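You operate a simulated robot arm through the tools that you are given. There is no shell and no other tool. Be economical: measure what you need, move in short steps, check, and stop when the job is done.

Carry out the task below with a simulated two-armed robot. There is one attempt and no reset: what you move stays moved.

## Task
Ink the felt and crank the wheel till it is inked all round.
Fine: use the wooden stick and the ink pad; stick back in its cup, ink lid left open, ink arm on. Set down upright: wooden stick. A coat counts when it lies all over at full strength: go over it till it gets no stronger.

The check looks at the end state, three seconds after you hand in, the way a careful person would. Anything else that was tipped, shoved, dropped, spilled or broken makes it a failure. Lids that push on must go on centred and level and be pressed home; caps that screw on are set level and turned clockwise until they are tight.

## Robot
Two 7-joint arms with two-finger parallel grippers on one trunk, on a base that drives. Base frame: it is fixed to the floor where the robot stands at the start and does not move with it; the origin is under the middle of the robot, x ahead of it, y to its left, z up. Units: m, rad, N and s.
The left shoulder is at the start at [0.11, 0.169, 1.511], the right one opposite. With the tool pointing down near the work surface each hand reaches from about 0.1 to 0.34 m from the robot's upright axis, wherever it stands, measured 20 degrees to its own side. Places, roughly: black knob [0.5, 1.1, 1]; blue knob [0.5, 1.6, 0.9]; blue roller [0.75, 2, 1]; drain lever [0.5, 2, 0.9]; gauge jaw [0.6, 0.4, 1]; green lever [0.5, 1.5, 0.7]; green sponge [0.5, 1.75, 1]; grey frame [0.5, 1.25, 1]; grey pan [0.75, 2, 0.5]; grey sponge [0.75, 1, 1]; ink arm [0.7, 0.2, 0.9]; ink lid [0.5, 0.2, 1]; ink pad [0.5, 0.3, 0.9]; pump switch [0.5, 2.4, 1]; small crank [0.6, 0.1, 1]; white button [0.7, 2.4, 1.3]. Payload 1.57 kg a hand.
The TCP of each hand is the grasp point between the finger pads, 0.03 m short of the fingertips. In the tool frame z runs along the fingers and y along their closing line. The gripper opens to 0.08 m. The fingers are 0.017 m wide and 0.012 m thick; the gripper's body (0.04 by 0.082 m) begins 0.08 m behind the TCP.
Orientation is that of the tool frame in the base frame, as a unit quaternion [x, y, z, w]. With the fingers straight down and closing along the base's y, the tool's x points along the base's -x, its y along +y and its z along -z.

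## Interface
- The arms move only by the tool send_rows. It takes "left_steps", "right_steps" or both (then of equal length, played together; a hand with none holds still); each is a list of rows, each an object of numbers (a shift or turn left out is 0, a gripper value left out holds the last): "grip": the finger opening in m, from 0 to 0.08; "x", "y", "z": the shift along the base's x, y, z in m; "rx", "ry", "rz": the turn, a rotation vector about the base's x, y, z in rad. In form: [{"grip": .., "x": .., "y": .., "z": .., "rx": .., "ry": .., "rz": ..}, ...]. A call has 1 to 12 rows; each row is the pose to reach, as a shift and turn from the pose commanded when the call began. A row lasts 0.2 s, in which the tool goes at most 0.05 m and 0.15 rad; a call with a longer step from one row to the next is refused whole, and so is a gripper value outside its range. Where a pose cannot be reached the arm comes as near as it can. A force on the tool above 40 N (or 10 N above the force at the start of the call, whichever is more), or a blocked arm, ends the call early, and 0.2 s more pass. Each finger travels about 0.072 m/s and halts on what it meets, pressing with about 33 N; the grip force reading is that of the motor and also rises with nothing between the fingers. The clock runs only during rows and for 0.2 s after the last one: add rows that repeat a pose to give the fingers time. It gives the time, the measured TCP pose, the force on the tool (base axes), the opening and the grip force at its end, in the units of the frame above (readings bear some noise), with the torque about the TCP (base axes, N m) and any sound that the robot's microphone picked up, and new pictures: "pictures" is both (left out), scene, wrist or none (wrist: the cameras of the hands that moved).
- Cameras (640 x 400 px; columns grow to the right, rows downward): "scene" is now at [0.1447, 0.044, 1.6954]; the picture's right is [0.56, -0.83, -0.00], its down [-0.62, -0.42, -0.66] and it looks along [0.55, 0.37, -0.75] (base axes); focal length 284 px, centre (320, 200). "left" rides on the left gripper at [0.072, 0.007, -0.122] in its tool frame; the picture's right is [-0.09, 1.00, 0.00], its down [-0.84, -0.08, -0.54] and it looks along [-0.54, -0.05, 0.84] (tool axes); focal length 238 px, centre (320, 200). "right" rides on the right gripper at [0.072, -0.007, -0.122] in its tool frame; the picture's right is [0.09, 1.00, 0.00], its down [-0.84, 0.08, -0.54] and it looks along [-0.54, 0.05, 0.84] (tool axes); focal length 238 px, centre (320, 200). There is no depth. A picture from a camera that has moved, and an enlarged one, comes with that camera's place and axes in the base frame and with its lens.
- lift_body(by): slides the trunk up (or, below 0, down) by that many m; the arms and the scene camera ride with it, the base frame stays. It gives what a move gives, with no picture.
- base_move(legs): drives the robot by 1 to 6 legs, each [ahead, left, turn to the left] in m, m and rad, along the robot's own axes; the way and the turn of a leg run together, so that a leg with both is an arc; at most 1.5 m and 3.142 rad a leg. The arms and the cameras ride along, it lands a little off, and it stops where it bumps. It gives what a move gives, and a new picture of the scene camera.
- pan_tilt(pan, tilt): turns the head with the scene camera to pan (to the left, within 1.501 rad either way) and tilt (down, from -0.506 to 1.204), counted from straight ahead of the robot. It gives what a move gives, and a new picture of the scene camera.
- inspect(camera, box): a new picture of the part [left, top, right, bottom] of that camera's present view, enlarged. The clock stands still meanwhile.
- sign_off(): hands the job in; it is judged then, once.

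Work in short steps. Places have to be worked out from the pictures, the camera data and where the tool is seen: move nearer, look again, correct. Check each grasp and each placing, and mend what went wrong. You have 120 turns and 260 pictures in all, those below and enlarged ones among them. Open the grippers and draw the arms clear of the work before you hand the job in, unless the task says otherwise.

The tools are called after "Emit:" as name(argument=value, ...) on one line, values as JSON. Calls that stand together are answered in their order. send_rows: Moves the arms, as the interface text tells. Its arguments: {"type":"object","properties":{"left_steps":{"type":"array","items":{"type":"object","properties":{"grip":{"type":"number"},"x":{"type":"number"},"y":{"type":"number"},"z":{"type":"number"},"rx":{"type":"number"},"ry":{"type":"number"},"rz":{"type":"number"}}}},"right_steps":{"type":"array","items":{"type":"object","properties":{"grip":{"type":"number"},"x":{"type":"number"},"y":{"type":"number"},"z":{"type":"number"},"rx":{"type":"number"},"ry":{"type":"number"},"rz":{"type":"number"}}}},"pictures":{"type":"string","enum":["both","scene","wrist","none"]}},"required":[]} The other tools are called the same way: lift_body (by) slides the trunk up or down; base_move (legs) drives the base; pan_tilt (pan, tilt) turns the head that bears the scene camera; inspect (camera, box) takes an enlarged picture of a part of a camera's view; sign_off () hands the job in.

At the start:

```text
time_s: 0.0
left_tcp_pos: [0.5618, 0.4381, 1.0006]
left_ee_rot: [0.0, 1.0, 0.0, 0.0]
left_force: [-0.1, 0.2, -0.4]
left_torque: [-0.01, 0.0, -0.01]
left_gripper_width: 0.08
left_gripper_force: 0.1
right_tcp_pos: [0.626, 0.0253, 1.2235]
right_ee_rot: [0.0, 1.0, 0.0, -0.001]
right_force: [-0.6, 0.7, -0.5]
right_torque: [0.04, 0.0, 0.03]
right_gripper_width: 0.0799
right_gripper_force: 0.1
trunk travel left (down, up): [-0.825, 0.065]
robot x, y, heading: [0.0024, 0.0011, 0.002]
head pan, tilt: [0.595, 0.852]
```

scene: 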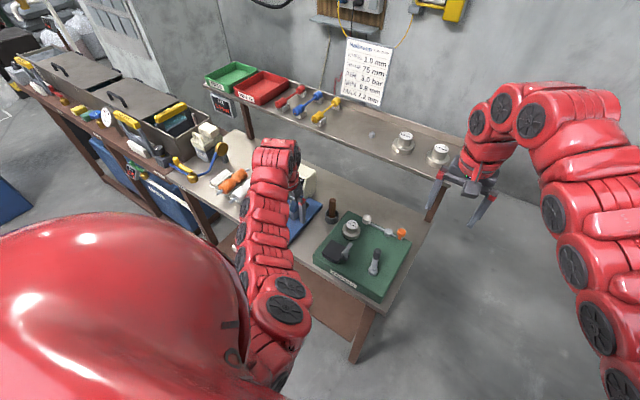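
right: 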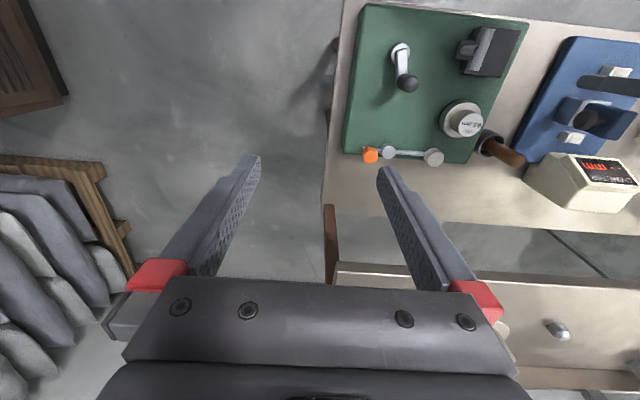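
left: 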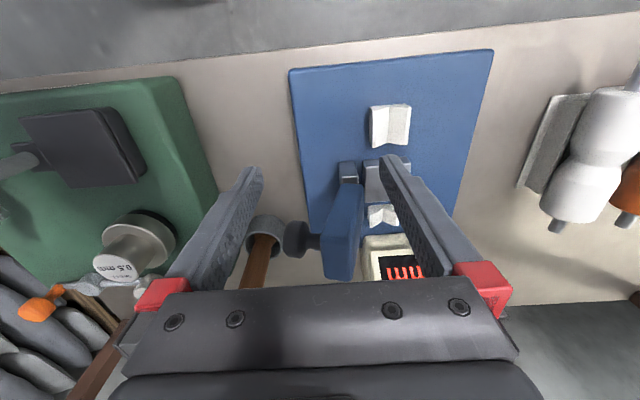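

The green board holds the inking device; let me take enlarged views of it.

Emit:
inspect(camera="scene", box=[290, 180, 430, 310])

Emit:
inspect(camera="right", box=[320, 0, 640, 220])

Emit:
inspect(camera="left", box=[0, 60, 320, 330])

Emit:
inspect(camera="scene", box=[200, 0, 480, 160])

```text
3.08 times, centred on (360, 245) of scene
camera zoom: at [0.1447, 0.044, 1.6954], right [0.56, -0.83, 0.0], down [-0.62, -0.42, -0.66], along [0.55, 0.37, -0.75], focal length 873 px, centre (197, 62)
```

zoom: 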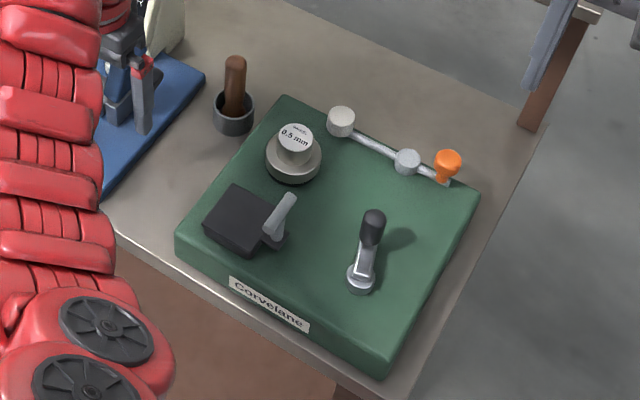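

```text
1.82 times, centred on (480, 110) of right
camera zoom: at [0.5545, 0.0178, 1.346], right [-0.09, 1.0, 0.0], down [0.84, 0.08, 0.54], along [0.54, 0.05, -0.84], focal length 433 px, centre (29, 364)
```

zoom: 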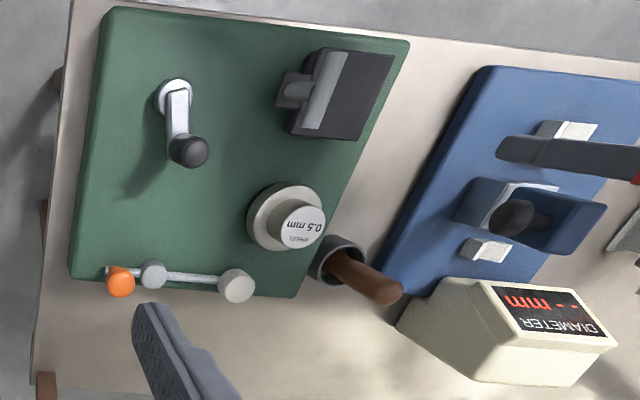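

```text
1.48 times, centred on (160, 195) of left
camera zoom: at [0.4897, 0.4452, 1.1209], right [0.09, 1.0, 0.0], down [0.84, -0.08, 0.54], along [0.54, -0.05, -0.84], focal length 353 px, centre (557, 207)
```

zoom: 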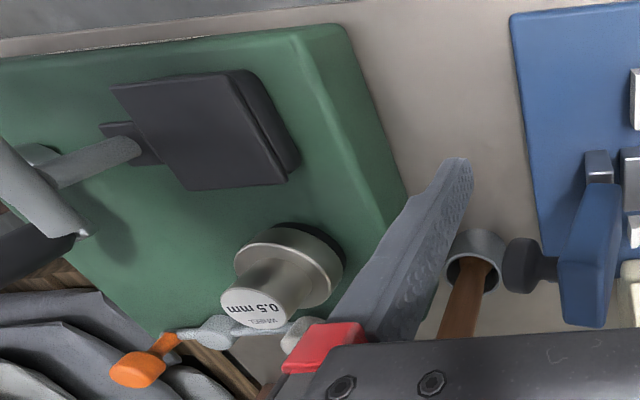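

```text
2.29 times, centred on (340, 80) of scene
camera zoom: at [0.1447, 0.044, 1.6954], right [0.56, -0.83, 0.0], down [-0.62, -0.42, -0.66], along [0.55, 0.37, -0.75], focal length 648 px, centre (274, 474)
```

zoom: 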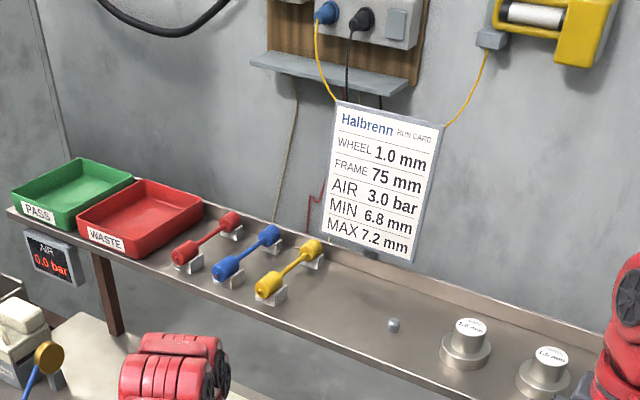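

Raise the left hand straight up out of the blue gauge's way, then look at things more closely.

Emit:
send_rows(left_steps=[{"z": 0.05}, {"z": 0.1}, {"z": 0.15}, {"z": 0.15, "y": -0.05}, {"z": 0.15, "y": -0.1}, {"z": 0.15, "y": -0.12}], pictures="both")

```text
time_s: 1.4
left_tcp_pos: [0.5936, 0.412, 1.1539]
left_ee_rot: [0.0, 1.0, -0.001, 0.0]
left_force: [0.0, 0.3, -0.1]
left_torque: [0.0, 0.0, 0.0]
left_gripper_width: 0.0799
left_gripper_force: 0.1
left hand out of reach, approached as far as the arm can: row 2, 3, 4, 5, 6
right_tcp_pos: [0.6276, 0.0262, 1.2221]
right_ee_rot: [0.001, 1.0, 0.001, -0.001]
right_force: [0.7, -0.1, -0.3]
right_torque: [0.01, 0.03, 0.03]
right_gripper_width: 0.0798
right_gripper_force: 0.1
trunk travel left (down, up): [-0.825, 0.065]
robot x, y, heading: [-0.0014, 0.0016, 0.0]
head pan, tilt: [0.595, 0.852]
camera scene: at [0.1459, 0.0436, 1.6952], right [0.56, -0.83, 0.0], down [-0.62, -0.42, -0.66], along [0.54, 0.37, -0.75], focal length 284 px, centre (320, 200)
camera left: at [0.523, 0.4187, 1.2746], right [0.09, 1.0, 0.0], down [0.84, -0.08, 0.54], along [0.54, -0.05, -0.84], focal length 238 px, centre (320, 200)
```

scene: 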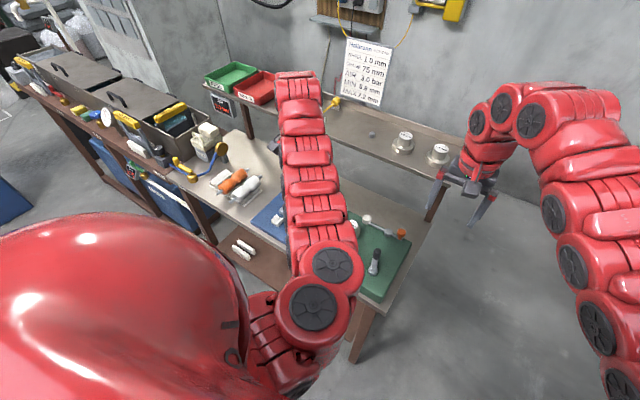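
left: 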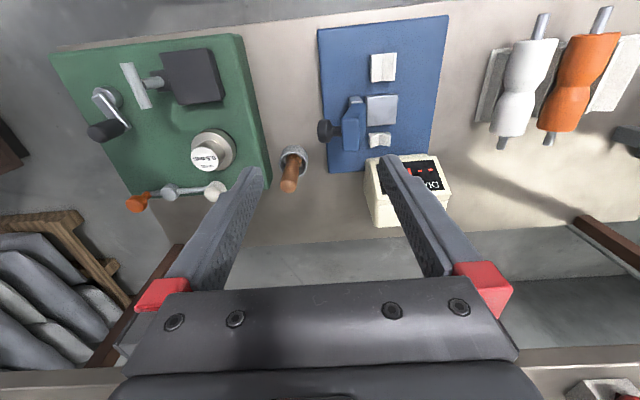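

Testing which way the left arm is limited: move it back in −x, and look at the lid's details.

Emit:
send_rows(left_steps=[{"x": -0.05}, {"x": -0.1}, {"x": -0.15}], pictures="none")

Emit:
inspect(camera="left", box=[40, 20, 320, 220])

```text
time_s: 2.2
left_tcp_pos: [0.5934, 0.4112, 1.1549]
left_ee_rot: [0.0, 1.0, -0.001, 0.001]
left_force: [0.5, -0.3, -1.0]
left_torque: [-0.01, -0.03, -0.01]
left_gripper_width: 0.0799
left_gripper_force: 0.0
left hand out of reach, approached as far as the arm can: row 1, 2, 3
right_tcp_pos: [0.6267, 0.0254, 1.2245]
right_ee_rot: [0.001, 1.0, 0.0, -0.001]
right_force: [1.1, -0.2, 0.7]
right_torque: [0.01, -0.01, 0.0]
right_gripper_width: 0.0803
right_gripper_force: 0.1
trunk travel left (down, up): [-0.825, 0.065]
robot x, y, heading: [-0.0017, -0.0008, 0.0]
head pan, tilt: [0.595, 0.852]
```

```text
2.00 times, centred on (180, 120) of left
camera zoom: at [0.5218, 0.4188, 1.2751], right [0.09, 1.0, 0.0], down [0.84, -0.08, 0.54], along [0.54, -0.05, -0.84], focal length 477 px, centre (600, 360)
```

zoom: 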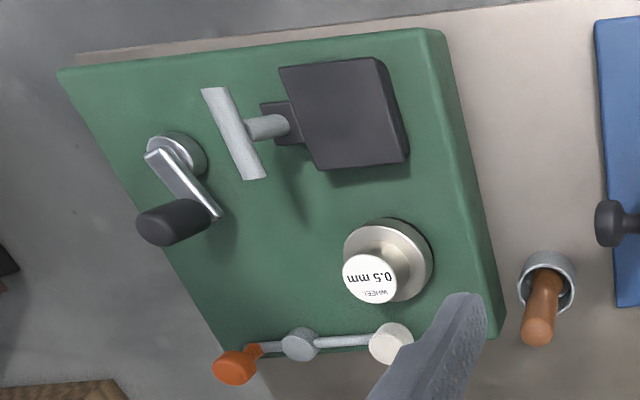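

The arm is at its inner limit, so I back the base away a bit for more room.

Emit:
base_move(legs=[[-0.15, 0, 0]])

```text
time_s: 3.6
left_tcp_pos: [0.4429, 0.4091, 1.1528]
left_ee_rot: [0.001, 1.0, 0.001, -0.001]
left_force: [-0.5, -0.7, 0.4]
left_torque: [0.02, 0.0, 0.04]
left_gripper_width: 0.0798
left_gripper_force: 0.0
right_tcp_pos: [0.4748, 0.0238, 1.2222]
right_ee_rot: [0.001, 1.0, 0.0, -0.001]
right_force: [-0.6, 0.2, 0.4]
right_torque: [0.01, 0.04, 0.01]
right_gripper_width: 0.0798
right_gripper_force: 0.1
trunk travel left (down, up): [-0.825, 0.065]
robot x, y, heading: [-0.1531, -0.0023, -0.003]
head pan, tilt: [0.595, 0.852]
camera scene: at [-0.0051, 0.0437, 1.695], right [0.56, -0.83, 0.0], down [-0.63, -0.42, -0.66], along [0.54, 0.37, -0.75], focal length 284 px, centre (320, 200)
```

scene: 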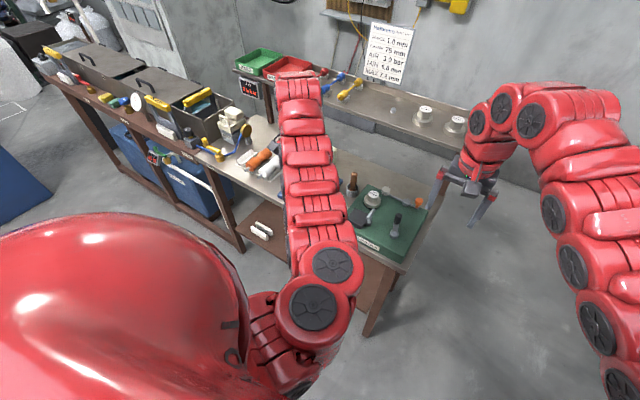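

Move the left hand sideways over to look at the pad and lid.

Emit:
send_rows(left_steps=[{"y": -0.05, "x": 0.02}, {"y": -0.1, "x": 0.04}, {"y": -0.12, "x": 0.04}], pictures="wrist")

```text
refused: row 1 steps farther than a row can; nothing moved
```

Smaller steps.

Emit:
send_rows(left_steps=[{"y": -0.04, "x": 0.015}, {"y": -0.08, "x": 0.03}, {"y": -0.12, "x": 0.04}], pictures="wrist")

```text
time_s: 4.4
left_tcp_pos: [0.4811, 0.2886, 1.1539]
left_ee_rot: [0.0, 1.0, -0.001, 0.0]
left_force: [-0.5, 0.5, 0.4]
left_torque: [0.02, -0.05, 0.0]
left_gripper_width: 0.0801
left_gripper_force: 0.0
right_tcp_pos: [0.4722, 0.0225, 1.2233]
right_ee_rot: [0.002, 1.0, 0.0, -0.001]
right_force: [-0.6, -1.0, 0.2]
right_torque: [-0.01, -0.01, 0.04]
right_gripper_width: 0.0801
right_gripper_force: 0.0
trunk travel left (down, up): [-0.825, 0.065]
robot x, y, heading: [-0.1501, 0.0019, 0.0]
head pan, tilt: [0.595, 0.852]
camera left: at [0.4094, 0.2959, 1.2753], right [0.09, 1.0, 0.0], down [0.84, -0.08, 0.54], along [0.54, -0.05, -0.84], focal length 238 px, centre (320, 200)
```

left: 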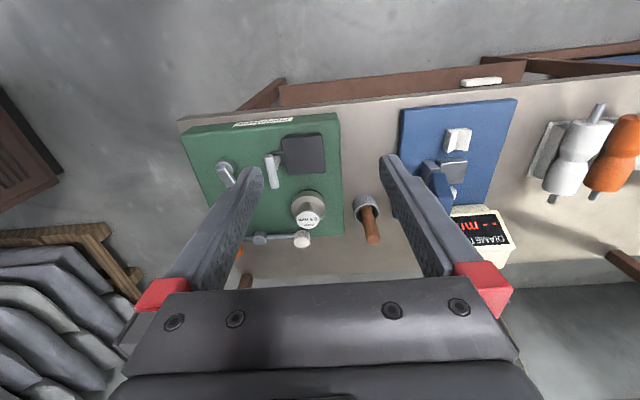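

Reach works now. Enlarge the device from this viewpoint.

Emit:
inspect(camera="left", box=[180, 110, 400, 250])

Emit:
inspect(camera="scene", box=[330, 160, 440, 270])

```text
2.86 times, centred on (290, 180) of left
camera zoom: at [0.4094, 0.2959, 1.2753], right [0.09, 1.0, 0.0], down [0.84, -0.08, 0.54], along [0.54, -0.05, -0.84], focal length 681 px, centre (406, 257)
```

zoom: 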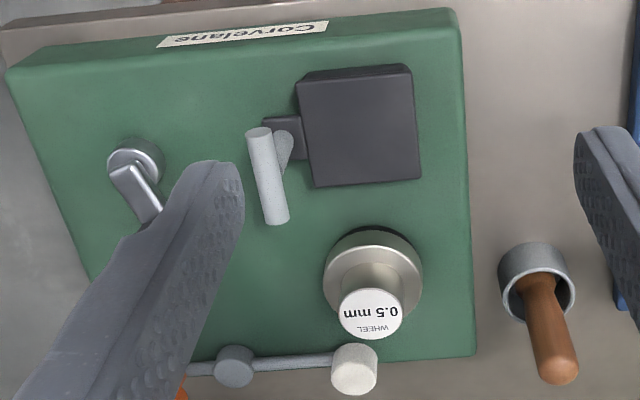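

```text
3.64 times, centred on (385, 215) of scene
camera zoom: at [-0.0095, 0.0425, 1.6956], right [0.56, -0.83, 0.0], down [-0.62, -0.42, -0.66], along [0.55, 0.37, -0.75], focal length 1032 px, centre (84, 146)
```

zoom: 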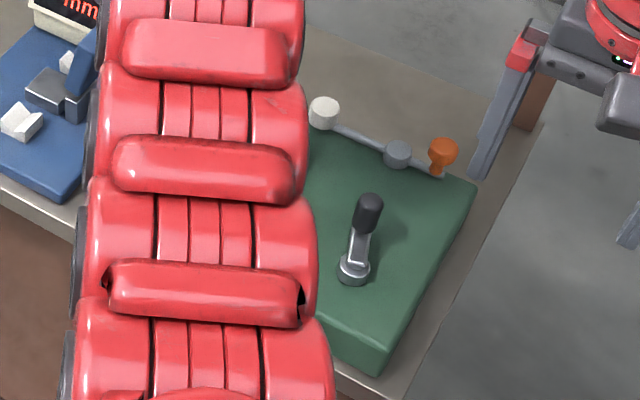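

The T-bar sits at about (0.54, 0.22, 0.995), above a bracket at the lid's right edge. To learn which side the hinge is on, I turn the right hand so that its camera looks along +y.

Emit:
send_rows(right_steps=[{"rz": 0.15, "y": -0.02}, {"rz": 0.3, "y": -0.04}, {"rz": 0.45, "y": -0.06}, {"rz": 0.6, "y": -0.06}, {"rz": 0.75, "y": -0.06}, {"rz": 0.9, "y": -0.06}, {"rz": 1.05, "y": -0.06}, {"rz": 1.2, "y": -0.06}, {"rz": 1.35, "y": -0.06}, {"rz": 1.5, "y": -0.06}], pictures="none")

Emit:
send_rows(right_steps=[{"rx": 0.14, "z": -0.03, "x": 0.02}, {"rx": 0.28, "z": -0.06, "x": 0.04}, {"rx": 0.42, "z": -0.09, "x": 0.05}, {"rx": 0.55, "z": -0.12, "x": 0.05}], pictures="wrist")

```text
time_s: 6.6
left_tcp_pos: [0.4815, 0.2884, 1.1523]
left_ee_rot: [0.001, 1.0, 0.0, -0.001]
left_force: [0.7, 0.3, -0.3]
left_torque: [-0.03, 0.01, -0.03]
left_gripper_width: 0.08
left_gripper_force: 0.1
right_tcp_pos: [0.4736, -0.0364, 1.2235]
right_ee_rot: [-0.681, 0.732, 0.0, 0.0]
right_force: [0.3, 0.2, 0.2]
right_torque: [-0.02, -0.02, -0.01]
right_gripper_width: 0.0799
right_gripper_force: 0.0
trunk travel left (down, up): [-0.825, 0.065]
robot x, y, heading: [-0.1507, 0.0005, -0.005]
head pan, tilt: [0.595, 0.852]
```

```text
time_s: 7.6
left_tcp_pos: [0.4829, 0.2883, 1.1543]
left_ee_rot: [0.002, 1.0, 0.0, 0.0]
left_force: [0.7, 0.0, -0.9]
left_torque: [0.01, 0.02, -0.02]
left_gripper_width: 0.08
left_gripper_force: 0.1
right_tcp_pos: [0.5225, -0.0363, 1.1039]
right_ee_rot: [-0.654, 0.706, 0.199, 0.185]
right_force: [0.0, 0.6, 0.3]
right_torque: [0.02, 0.04, -0.01]
right_gripper_width: 0.0799
right_gripper_force: 0.0
trunk travel left (down, up): [-0.825, 0.065]
robot x, y, heading: [-0.1532, -0.0021, -0.002]
head pan, tilt: [0.595, 0.852]
camera right: at [0.5242, -0.1631, 1.17], right [-1.0, -0.02, -0.01], down [-0.02, 0.43, 0.9], along [-0.01, 0.9, -0.43], focal length 238 px, centre (320, 200)
```

right: 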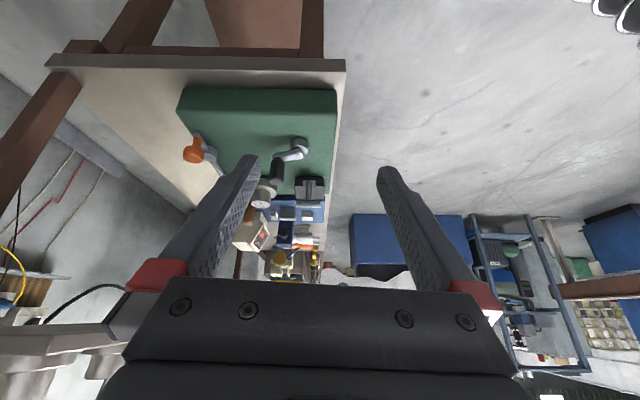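

The view is upside down but useful; enlarge it.

Emit:
inspect(camera="right", box=[240, 120, 350, 230])

```text
3.64 times, centred on (295, 175) of right
camera zoom: at [0.5242, -0.1631, 1.17], right [-1.0, -0.02, -0.01], down [-0.02, 0.43, 0.9], along [-0.01, 0.9, -0.43], focal length 867 px, centre (411, 291)
```

zoom: 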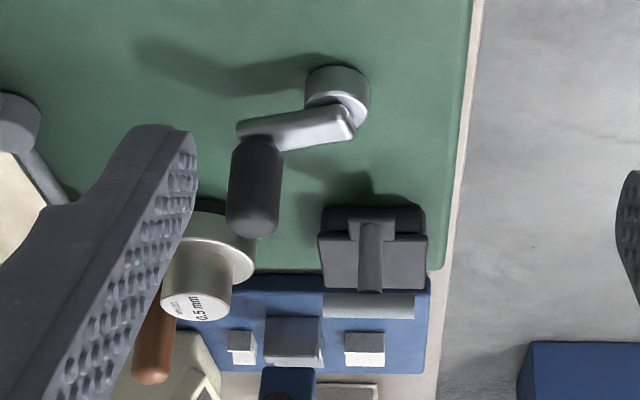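

The T-bar stem rises from a tab on the lid's front edge. I bring the left hand above the bar (fingers closing along y) to try it gently.

Emit:
send_rows(left_steps=[{"grip": 0.05, "x": 0.02, "y": -0.03, "z": -0.03}, {"x": 0.04, "y": -0.06, "z": -0.06}, {"x": 0.057, "y": -0.0685, "z": -0.09}, {"x": 0.057, "y": -0.0685, "z": -0.11}], pictures="both")

```text
time_s: 8.6
left_tcp_pos: [0.5379, 0.2206, 1.0441]
left_ee_rot: [0.001, 1.0, 0.001, 0.0]
left_force: [0.7, -0.4, 1.0]
left_torque: [-0.01, -0.01, 0.01]
left_gripper_width: 0.0499
left_gripper_force: 0.1
right_tcp_pos: [0.5231, -0.0364, 1.1047]
right_ee_rot: [-0.655, 0.705, 0.199, 0.185]
right_force: [-0.1, 0.0, 0.2]
right_torque: [-0.02, 0.03, 0.01]
right_gripper_width: 0.0802
right_gripper_force: 0.0
trunk travel left (down, up): [-0.825, 0.065]
robot x, y, heading: [-0.1515, -0.0, -0.002]
head pan, tilt: [0.595, 0.852]
camera scene: at [-0.0081, 0.0433, 1.6954], right [0.56, -0.83, 0.0], down [-0.62, -0.42, -0.66], along [0.55, 0.37, -0.75], focal length 284 px, centre (320, 200)
camera left: at [0.4672, 0.2285, 1.1657], right [0.09, 1.0, 0.0], down [0.84, -0.08, 0.54], along [0.54, -0.05, -0.84], focal length 238 px, centre (320, 200)
```

scene: 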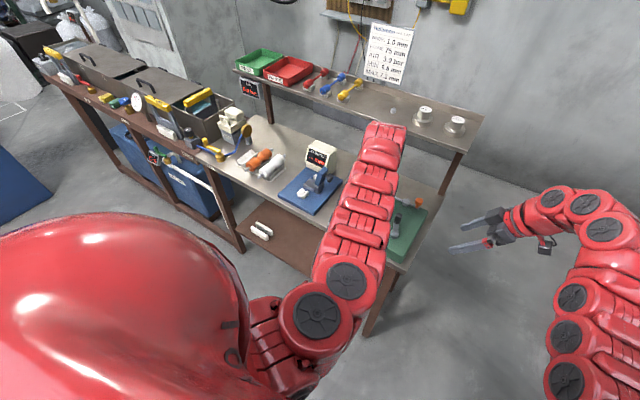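
left: 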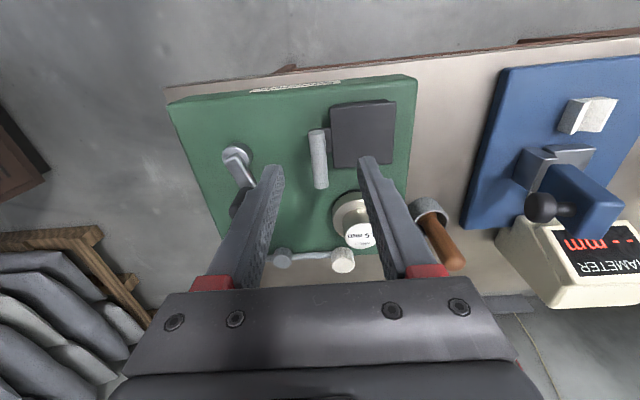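

The bar lies where expected, between the fingers. Descend 4.5 cm and close on it.

Emit:
send_rows(left_steps=[{"z": -0.025}, {"z": -0.043}, {"z": -0.043, "grip": 0.0}, {"z": -0.043}, {"z": -0.043}, {"z": -0.043}], pictures="wrist")

```text
time_s: 10.0
left_tcp_pos: [0.5374, 0.2193, 1.002]
left_ee_rot: [0.002, 1.0, 0.0, 0.0]
left_force: [-0.1, -5.6, -0.6]
left_torque: [-0.31, -0.12, 0.01]
left_gripper_width: 0.0116
left_gripper_force: 29.3
right_tcp_pos: [0.5232, -0.0375, 1.1037]
right_ee_rot: [-0.655, 0.705, 0.199, 0.185]
right_force: [0.0, 0.4, -0.4]
right_torque: [0.01, 0.02, 0.05]
right_gripper_width: 0.0798
right_gripper_force: 0.1
trunk travel left (down, up): [-0.825, 0.065]
robot x, y, heading: [-0.1525, 0.0018, -0.0]
head pan, tilt: [0.595, 0.852]
camera left: at [0.4665, 0.2279, 1.1229], right [0.1, 1.0, 0.0], down [0.84, -0.08, 0.54], along [0.54, -0.05, -0.84], focal length 238 px, centre (320, 200)
```

left: 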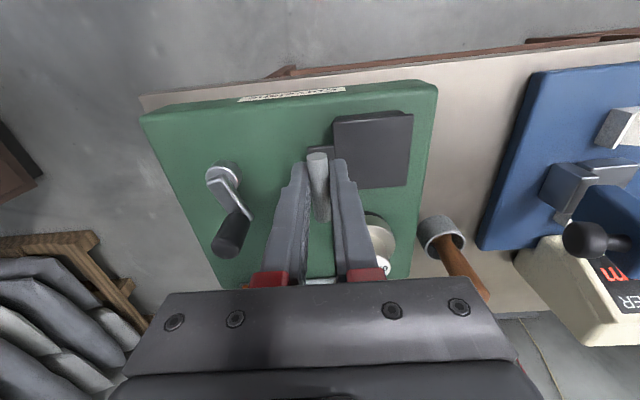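

Grasped (width 0.0116). Gentle test lift of 1.5 cm.

Emit:
send_rows(left_steps=[{"z": 0.005}, {"z": 0.01}, {"z": 0.015, "y": 0.002}], pictures="wrist")

```text
time_s: 10.8
left_tcp_pos: [0.5381, 0.226, 1.0142]
left_ee_rot: [0.001, 1.0, 0.0, -0.001]
left_force: [-5.3, 6.3, -16.9]
left_torque: [-0.65, 0.0, -0.08]
left_gripper_width: 0.0151
left_gripper_force: 31.1
right_tcp_pos: [0.5247, -0.0338, 1.1027]
right_ee_rot: [-0.655, 0.706, 0.198, 0.183]
right_force: [0.8, -0.4, 0.2]
right_torque: [-0.05, 0.01, 0.01]
right_gripper_width: 0.08
right_gripper_force: 0.1
trunk travel left (down, up): [-0.825, 0.065]
robot x, y, heading: [-0.1515, 0.0006, 0.001]
head pan, tilt: [0.595, 0.852]
camera left: at [0.467, 0.2341, 1.1351], right [0.09, 1.0, 0.0], down [0.84, -0.08, 0.54], along [0.54, -0.05, -0.84], focal length 238 px, centre (320, 200)
```

left: 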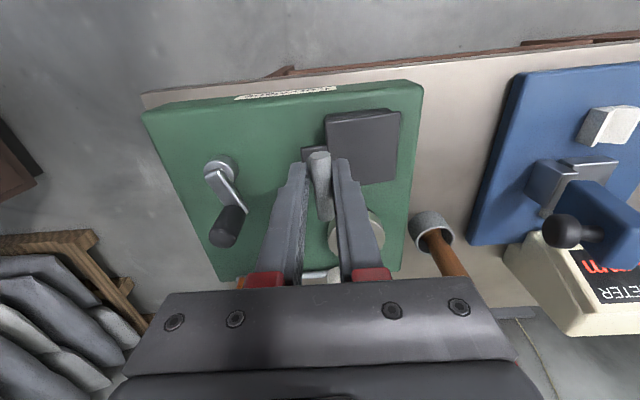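

Check whether the lid tilted or the fingers slid on the bar.

Emit:
inspect(camera="left", box=[270, 90, 430, 230])

Emit:
inspect(camera="right", box=[240, 120, 350, 230])

```text
2.86 times, centred on (350, 160) of left
camera zoom: at [0.467, 0.2341, 1.1351], right [0.09, 1.0, 0.0], down [0.84, -0.08, 0.54], along [0.54, -0.05, -0.84], focal length 681 px, centre (234, 314)
```

zoom: 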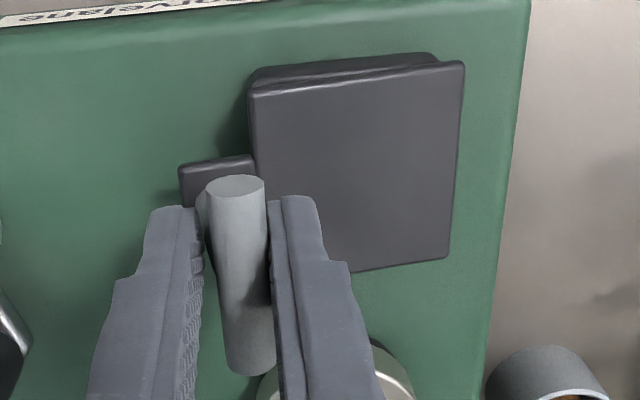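

```text
3.64 times, centred on (295, 175) of right
camera zoom: at [0.5248, -0.1599, 1.1703], right [-1.0, -0.02, -0.01], down [-0.01, 0.43, 0.9], along [-0.01, 0.9, -0.43], focal length 867 px, centre (411, 291)
```

zoom: 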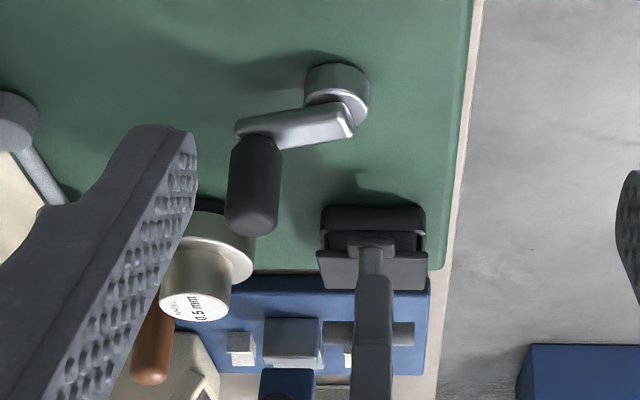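

The lid hinges on the far (+y) side and opens by lifting the bar. I follow the arc about the hinge (~y 0.29, z 0.94), turning the hand with it.

Emit:
send_rows(left_steps=[{"y": 0.008, "z": 0.004, "rx": -0.12}, {"y": 0.014, "z": 0.008, "rx": -0.24}, {"y": 0.02, "z": 0.012, "rx": -0.3}, {"y": 0.026, "z": 0.015, "rx": -0.38}, {"y": 0.033, "z": 0.018, "rx": -0.46}, {"y": 0.039, "z": 0.02, "rx": -0.52}], pictures="wrist")

Emit:
inspect(camera="right", box=[240, 120, 350, 230])

```text
time_s: 12.2
left_tcp_pos: [0.5244, 0.2611, 1.0364]
left_ee_rot: [0.001, 0.966, -0.257, 0.003]
left_force: [20.6, -0.5, 1.6]
left_torque: [-0.05, -0.2, 0.36]
left_gripper_width: 0.0119
left_gripper_force: 29.1
left hand out of reach, approached as far as the arm can: row 5, 6
right_tcp_pos: [0.5241, -0.036, 1.1024]
right_ee_rot: [-0.654, 0.706, 0.2, 0.184]
right_force: [-0.4, 0.2, -0.6]
right_torque: [-0.02, 0.01, 0.0]
right_gripper_width: 0.08
right_gripper_force: 0.0
trunk travel left (down, up): [-0.825, 0.065]
robot x, y, heading: [-0.1553, -0.0014, -0.004]
head pan, tilt: [0.595, 0.852]
camera left: at [0.4522, 0.3285, 1.1382], right [0.1, 0.86, -0.49], down [0.83, 0.2, 0.51], along [0.54, -0.46, -0.7], focal length 238 px, centre (320, 200)
```

left: 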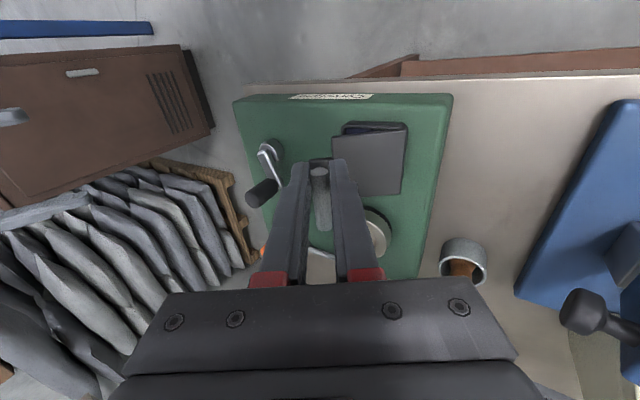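

```text
3.64 times, centred on (295, 175) of right
camera zoom: at [0.5263, -0.1629, 1.1698], right [-1.0, -0.01, -0.01], down [-0.01, 0.43, 0.9], along [-0.01, 0.9, -0.43], focal length 867 px, centre (411, 291)
```

zoom: 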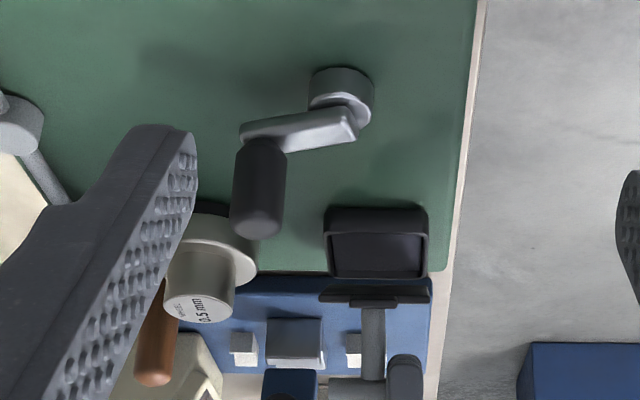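

The lid is about 35° open; the arm is at a limit with the tilt. I untilt a little, loosen the grip slightly so that the bar can turn, and push it on in +y.

Emit:
send_rows(left_steps=[{"rx": 0.12, "y": 0.005, "z": 0.001}, {"rx": 0.22, "y": 0.01, "z": 0.002, "grip": 0.022}, {"rx": 0.22, "y": 0.02, "z": 0.002}, {"rx": 0.22, "y": 0.03, "z": 0.001}, {"rx": 0.22, "y": 0.04, "z": 0.0}], pictures="wrist")

Emit:
inspect(camera="right", box=[240, 120, 350, 230])

```text
time_s: 13.4
left_tcp_pos: [0.521, 0.3014, 1.0362]
left_ee_rot: [0.002, 0.989, -0.149, 0.0]
left_force: [0.1, -0.1, -0.4]
left_torque: [-0.02, 0.02, 0.03]
left_gripper_width: 0.0221
left_gripper_force: 0.0
right_tcp_pos: [0.5212, -0.0348, 1.1043]
right_ee_rot: [-0.655, 0.706, 0.198, 0.185]
right_force: [-0.5, -0.2, -0.6]
right_torque: [-0.01, -0.01, 0.0]
right_gripper_width: 0.0801
right_gripper_force: 0.2
trunk travel left (down, up): [-0.825, 0.065]
robot x, y, heading: [-0.1555, 0.002, -0.006]
head pan, tilt: [0.595, 0.852]
camera left: at [0.4498, 0.3457, 1.149], right [0.09, 0.95, -0.29], down [0.84, 0.08, 0.54], along [0.54, -0.3, -0.79], focal length 238 px, centre (320, 200)
```

left: 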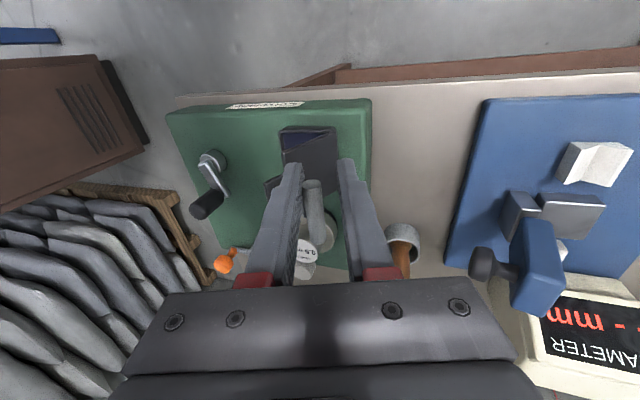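

```text
3.64 times, centred on (295, 175) of right
camera zoom: at [0.5236, -0.1619, 1.171], right [-1.0, -0.01, -0.01], down [-0.01, 0.43, 0.9], along [-0.01, 0.9, -0.43], focal length 867 px, centre (411, 291)
```

zoom: 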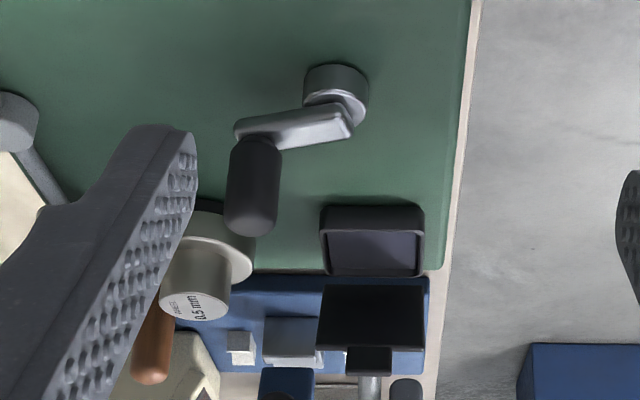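

The lid is past 60° and the purple pad is visible. Continue pushing in +y and slightly down.

Emit:
send_rows(left_steps=[{"y": 0.012, "z": -0.001}, {"y": 0.024, "z": -0.004}, {"y": 0.036, "z": -0.008}, {"y": 0.048, "z": -0.013}, {"y": 0.06, "z": -0.018}, {"y": 0.07, "z": -0.02}], pictures="wrist")

Emit:
inspect(camera="right", box=[240, 120, 350, 230])

```text
time_s: 14.8
left_tcp_pos: [0.5126, 0.3442, 1.0247]
left_ee_rot: [0.001, 0.989, -0.149, 0.001]
left_force: [-0.5, 0.9, 0.9]
left_torque: [0.01, 0.02, 0.01]
left_gripper_width: 0.0221
left_gripper_force: 0.2
left hand out of reach, approached as far as the arm can: row 3, 4, 5, 6
right_tcp_pos: [0.5232, -0.0366, 1.106]
right_ee_rot: [-0.655, 0.705, 0.199, 0.185]
right_force: [-1.3, 0.3, -1.1]
right_torque: [0.01, -0.03, -0.01]
right_gripper_width: 0.0801
right_gripper_force: 0.0
trunk travel left (down, up): [-0.825, 0.065]
robot x, y, heading: [-0.1542, 0.0013, -0.008]
head pan, tilt: [0.595, 0.852]
camera left: at [0.4408, 0.3873, 1.1393], right [0.09, 0.95, -0.29], down [0.84, 0.08, 0.54], along [0.54, -0.3, -0.79], focal length 238 px, centre (320, 200)
```

left: 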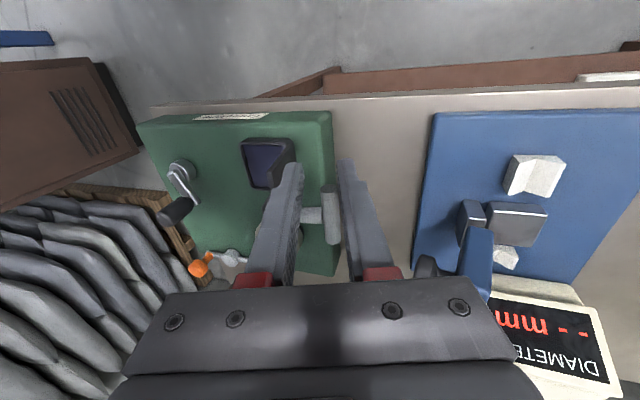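

```text
3.64 times, centred on (295, 175) of right
camera zoom: at [0.5238, -0.1628, 1.1708], right [-1.0, -0.02, -0.01], down [-0.01, 0.43, 0.9], along [-0.01, 0.9, -0.43], focal length 867 px, centre (411, 291)
```

zoom: 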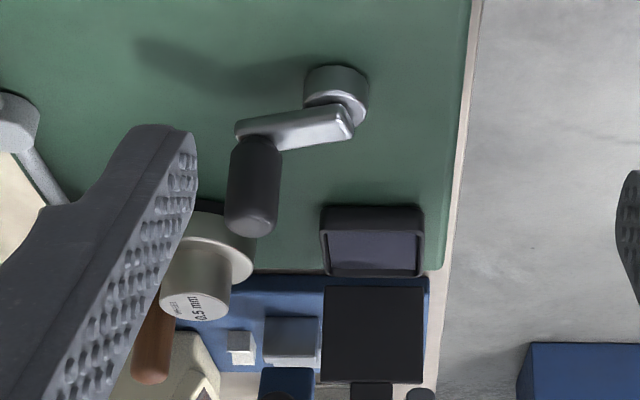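

The lid stands past vertical with the bar free between the fingers. Withdraw along the finger axis.

Emit:
send_rows(left_steps=[{"y": 0.006, "z": 0.02}, {"y": 0.014, "z": 0.048}, {"y": 0.024, "z": 0.08}, {"y": 0.03, "z": 0.1, "rx": 0.1}, {"y": 0.03, "z": 0.1, "rx": 0.2}, {"y": 0.03, "z": 0.1, "rx": 0.3}], pictures="wrist")

Emit:
inspect(camera="right", box=[240, 120, 350, 230])

```text
time_s: 16.2
left_tcp_pos: [0.5126, 0.3736, 1.1252]
left_ee_rot: [0.001, 1.0, 0.0, -0.001]
left_force: [-0.6, -0.6, 0.3]
left_torque: [-0.02, 0.01, 0.0]
left_gripper_width: 0.0221
left_gripper_force: 0.1
right_tcp_pos: [0.5228, -0.0365, 1.1056]
right_ee_rot: [-0.655, 0.705, 0.199, 0.185]
right_force: [0.8, -0.2, -0.3]
right_torque: [0.0, 0.0, -0.03]
right_gripper_width: 0.0799
right_gripper_force: 0.1
trunk travel left (down, up): [-0.825, 0.065]
robot x, y, heading: [-0.1511, 0.0015, -0.003]
head pan, tilt: [0.595, 0.852]
camera left: at [0.4408, 0.3815, 1.2462], right [0.09, 1.0, 0.0], down [0.84, -0.08, 0.54], along [0.54, -0.05, -0.84], focal length 238 px, centre (320, 200)
```

left: 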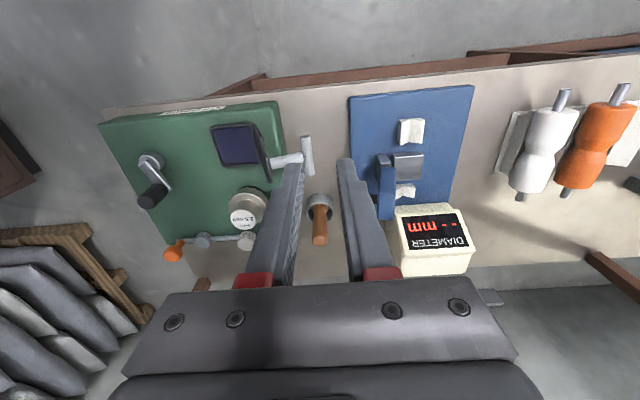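

```text
3.64 times, centred on (295, 175) of right
camera zoom: at [0.5238, -0.1619, 1.1709], right [-1.0, -0.02, -0.01], down [-0.01, 0.43, 0.9], along [-0.01, 0.9, -0.43], focal length 867 px, centre (411, 291)
```

zoom: 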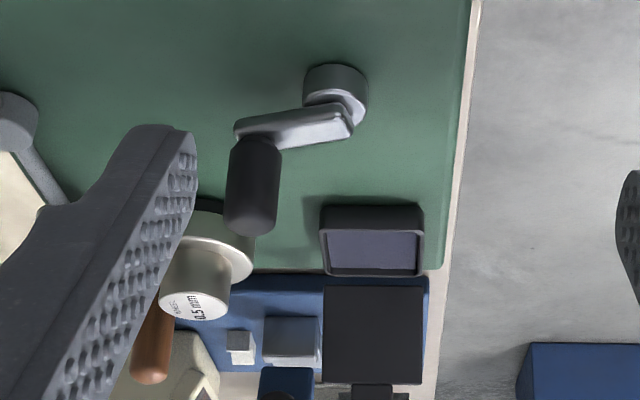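

The lid stays open. Now locate the stick precisely.

Emit:
inspect(camera="left", box=[180, 100, 380, 280])

```text
2.22 times, centred on (280, 190) of left
camera zoom: at [0.4408, 0.3815, 1.2462], right [0.09, 1.0, 0.0], down [0.84, -0.08, 0.54], along [0.54, -0.05, -0.84], focal length 530 px, centre (409, 222)
```

zoom: 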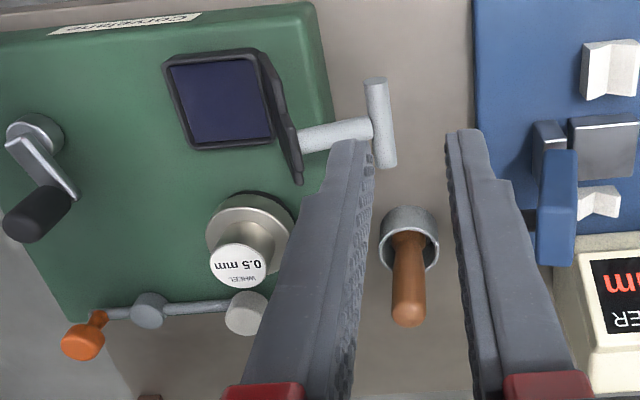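

Stick top is about (0.684, 0.359, 0.98), cup rim (0.68, 0.359, 0.895). Move the left hand above it.

Emit:
send_rows(left_steps=[{"x": 0.045, "y": -0.004, "grip": 0.045}, {"x": 0.09, "y": -0.01}, {"x": 0.135, "y": -0.014, "z": -0.02}, {"x": 0.168, "y": -0.015, "z": -0.055}, {"x": 0.168, "y": -0.015, "z": -0.085}], pictures="wrist")

```text
time_s: 17.4
left_tcp_pos: [0.5519, 0.34, 1.1071]
left_ee_rot: [0.002, 1.0, 0.0, 0.0]
left_force: [-1.3, 0.4, 0.3]
left_torque: [0.01, 0.01, -0.04]
left_gripper_width: 0.0451
left_gripper_force: 0.1
left hand out of reach, approached as far as the arm can: row 1, 2, 3, 4, 5
right_tcp_pos: [0.5233, -0.0355, 1.1043]
right_ee_rot: [-0.655, 0.705, 0.199, 0.184]
right_force: [0.8, 0.5, 0.1]
right_torque: [-0.01, -0.01, -0.03]
right_gripper_width: 0.0797
right_gripper_force: 0.1
trunk travel left (down, up): [-0.825, 0.065]
robot x, y, heading: [-0.1552, 0.0001, -0.005]
head pan, tilt: [0.595, 0.852]
camera left: at [0.4821, 0.347, 1.2278], right [0.09, 1.0, 0.0], down [0.84, -0.08, 0.54], along [0.54, -0.05, -0.84], focal length 238 px, centre (320, 200)
```

left: 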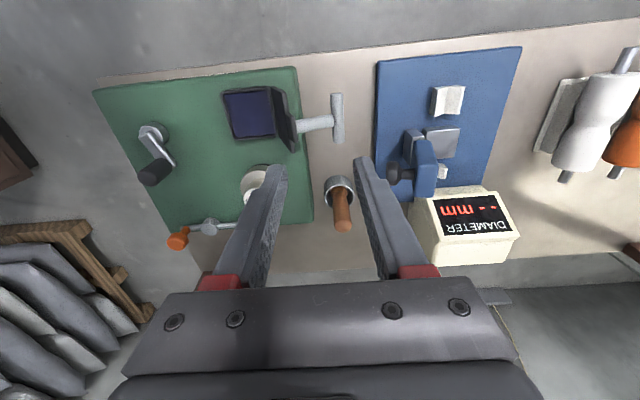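

The stick is just beyond outer reach now, so drive ahead 0.14 m; hands are above everything (fingertips at z ≥ 1.07).

Emit:
base_move(legs=[[0.13, 0, 0]])

Emit:
send_rows(left_steps=[{"x": 0.0, "y": 0.019, "z": -0.03}, {"x": 0.0, "y": 0.019, "z": -0.06}], pictures="wrist")

```text
time_s: 18.7
left_tcp_pos: [0.6821, 0.339, 1.1071]
left_ee_rot: [0.0, 1.0, 0.001, 0.001]
left_force: [-2.1, 1.1, -0.4]
left_torque: [-0.11, -0.19, 0.11]
left_gripper_width: 0.0449
left_gripper_force: 0.0
right_tcp_pos: [0.6517, -0.0368, 1.1053]
right_ee_rot: [-0.655, 0.705, 0.199, 0.184]
right_force: [-0.7, -0.8, 0.5]
right_torque: [-0.03, -0.04, 0.02]
right_gripper_width: 0.0801
right_gripper_force: 0.1
trunk travel left (down, up): [-0.825, 0.065]
robot x, y, heading: [-0.0264, -0.0003, -0.004]
head pan, tilt: [0.595, 0.852]
camera scene: at [0.1207, 0.0431, 1.6955], right [0.56, -0.83, 0.0], down [-0.62, -0.42, -0.66], along [0.55, 0.37, -0.75], focal length 284 px, centre (320, 200)
```

scene: 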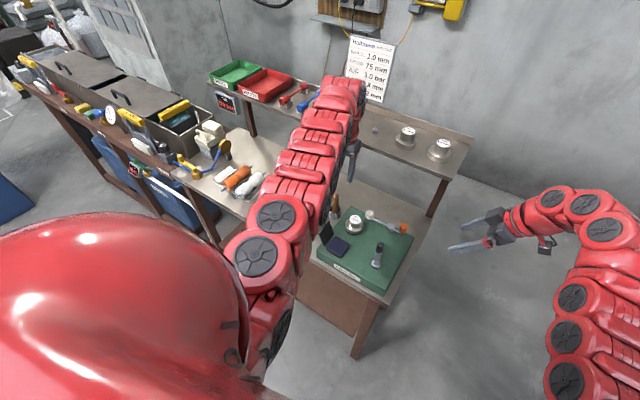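

```text
time_s: 19.3
left_tcp_pos: [0.6712, 0.3515, 1.0578]
left_ee_rot: [0.001, 1.0, 0.001, 0.0]
left_force: [0.3, 0.4, 0.2]
left_torque: [0.04, -0.01, -0.01]
left_gripper_width: 0.0449
left_gripper_force: 0.0
left hand out of reach, approached as far as the arm can: row 1, 2
right_tcp_pos: [0.6511, -0.0362, 1.1048]
right_ee_rot: [-0.655, 0.706, 0.199, 0.184]
right_force: [-0.3, 0.0, 0.5]
right_torque: [0.02, -0.04, -0.02]
right_gripper_width: 0.0797
right_gripper_force: 0.0
trunk travel left (down, up): [-0.825, 0.065]
robot x, y, heading: [-0.0237, 0.001, 0.0]
head pan, tilt: [0.595, 0.852]
camera left: at [0.5992, 0.3591, 1.1789], right [0.09, 1.0, 0.0], down [0.84, -0.08, 0.54], along [0.54, -0.05, -0.84], focal length 238 px, centre (320, 200)
```

left: 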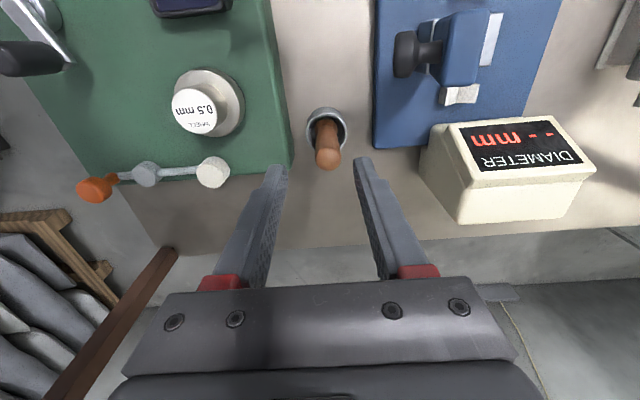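

Stick confirmed at (0.683, 0.3575). Lowering the trunk 0.05 m brings the hand down over it and gains reach; first centre in y.

Emit:
send_rows(left_steps=[{"y": 0.006, "z": 0.002}], pictures="none")

Emit:
lift_body(by=-0.04)

Emit:
send_rows(left_steps=[{"x": 0.004}, {"x": 0.008}], pictures="wrist")

```text
time_s: 19.7
left_tcp_pos: [0.6708, 0.3588, 1.0586]
left_ee_rot: [0.001, 1.0, 0.0, 0.0]
left_force: [-0.2, -0.2, 0.4]
left_torque: [-0.05, 0.03, 0.02]
left_gripper_width: 0.0451
left_gripper_force: 0.1
right_tcp_pos: [0.6513, -0.0361, 1.1048]
right_ee_rot: [-0.655, 0.705, 0.199, 0.184]
right_force: [-0.1, 0.5, 0.2]
right_torque: [-0.03, -0.02, 0.02]
right_gripper_width: 0.0801
right_gripper_force: 0.0
trunk travel left (down, up): [-0.825, 0.065]
robot x, y, heading: [-0.0204, 0.002, -0.007]
head pan, tilt: [0.595, 0.852]
```

```text
time_s: 20.5
left_tcp_pos: [0.6697, 0.3582, 1.0213]
left_ee_rot: [0.001, 1.0, 0.001, 0.001]
left_force: [0.1, 0.0, -0.4]
left_torque: [0.01, -0.01, 0.01]
left_gripper_width: 0.045
left_gripper_force: 0.1
right_tcp_pos: [0.6516, -0.0357, 1.0642]
right_ee_rot: [-0.654, 0.706, 0.198, 0.185]
right_force: [0.1, -1.0, -0.7]
right_torque: [-0.01, 0.0, 0.0]
right_gripper_width: 0.08
right_gripper_force: 0.1
trunk travel left (down, up): [-0.785, 0.105]
robot x, y, heading: [-0.0255, 0.0025, -0.003]
head pan, tilt: [0.595, 0.852]
```

```text
time_s: 21.1
left_tcp_pos: [0.6726, 0.3566, 1.0205]
left_ee_rot: [0.002, 1.0, 0.002, 0.0]
left_force: [0.4, -0.3, -0.5]
left_torque: [0.01, 0.02, -0.01]
left_gripper_width: 0.0449
left_gripper_force: 0.0
left hand out of reach, approached as far as the arm can: row 2
right_tcp_pos: [0.6512, -0.0367, 1.0645]
right_ee_rot: [-0.654, 0.706, 0.199, 0.185]
right_force: [-0.9, -1.2, -0.6]
right_torque: [0.05, 0.01, -0.02]
right_gripper_width: 0.08
right_gripper_force: 0.0
trunk travel left (down, up): [-0.785, 0.105]
robot x, y, heading: [-0.0247, -0.0006, 0.002]
head pan, tilt: [0.595, 0.852]
camera left: at [0.6018, 0.365, 1.141], right [0.09, 1.0, 0.0], down [0.84, -0.08, 0.54], along [0.54, -0.05, -0.84], focal length 238 px, centre (320, 200)
```

left: 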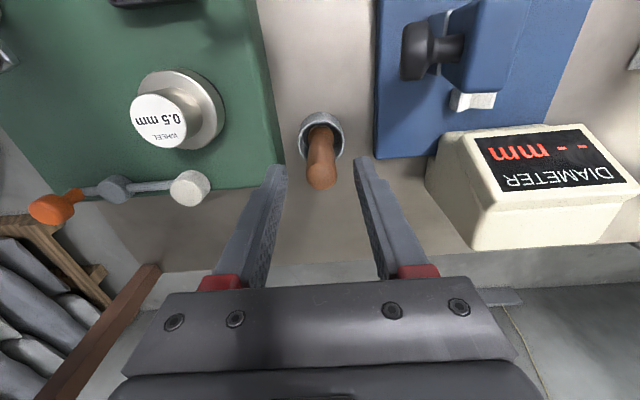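

A bit more forward: drive ahead 0.03 m (to where it stood at the start).

Emit:
base_move(legs=[[0.03, 0, 0]])

Emit:
send_rows(left_steps=[{"z": 0.0}], pictures="wrist")

```text
time_s: 22.1
left_tcp_pos: [0.6856, 0.359, 1.0221]
left_ee_rot: [-0.004, 1.0, 0.0, -0.004]
left_force: [-0.4, 0.2, -0.3]
left_torque: [0.0, 0.01, 0.01]
left_gripper_width: 0.0453
left_gripper_force: 0.0
right_tcp_pos: [0.6695, -0.036, 1.0711]
right_ee_rot: [-0.657, 0.703, 0.198, 0.187]
right_force: [-0.5, 0.1, -0.4]
right_torque: [0.01, 0.01, 0.02]
right_gripper_width: 0.0799
right_gripper_force: 0.1
trunk travel left (down, up): [-0.785, 0.105]
robot x, y, heading: [0.0027, -0.0008, -0.0]
head pan, tilt: [0.595, 0.852]
stopped in leg 1: the robot was blocked; the commanded pose is now the measured one
camera scene: at [0.1345, 0.038, 1.6568], right [0.56, -0.83, 0.0], down [-0.62, -0.42, -0.67], along [0.55, 0.37, -0.75], focal length 284 px, centre (320, 200)
```

scene: 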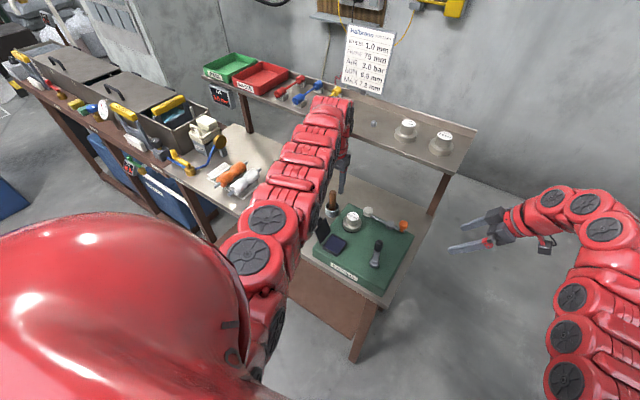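

```text
time_s: 22.5
left_tcp_pos: [0.6854, 0.3576, 1.0225]
left_ee_rot: [-0.004, 1.0, 0.0, -0.004]
left_force: [-0.2, 0.2, 0.1]
left_torque: [-0.01, 0.01, 0.02]
left_gripper_width: 0.0448
left_gripper_force: 0.1
right_tcp_pos: [0.6709, -0.0373, 1.07]
right_ee_rot: [-0.657, 0.703, 0.197, 0.188]
right_force: [0.3, 0.1, 0.6]
right_torque: [-0.03, 0.02, -0.01]
right_gripper_width: 0.0799
right_gripper_force: 0.2
trunk travel left (down, up): [-0.785, 0.105]
robot x, y, heading: [0.0025, -0.0012, -0.001]
head pan, tilt: [0.595, 0.852]
camera left: at [0.6148, 0.3658, 1.1447], right [0.09, 1.0, 0.0], down [0.84, -0.07, 0.54], along [0.53, -0.05, -0.84], focal length 238 px, centre (320, 200)
```

left: 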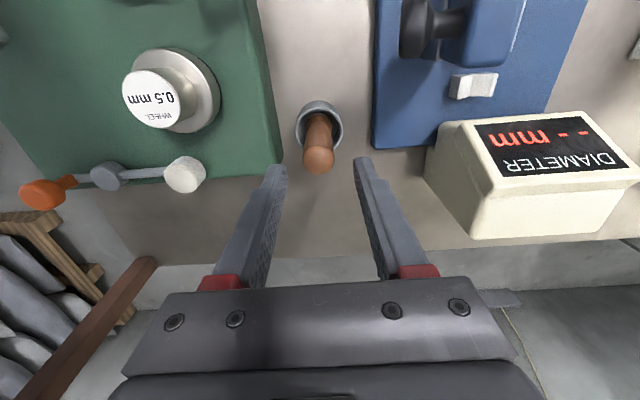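

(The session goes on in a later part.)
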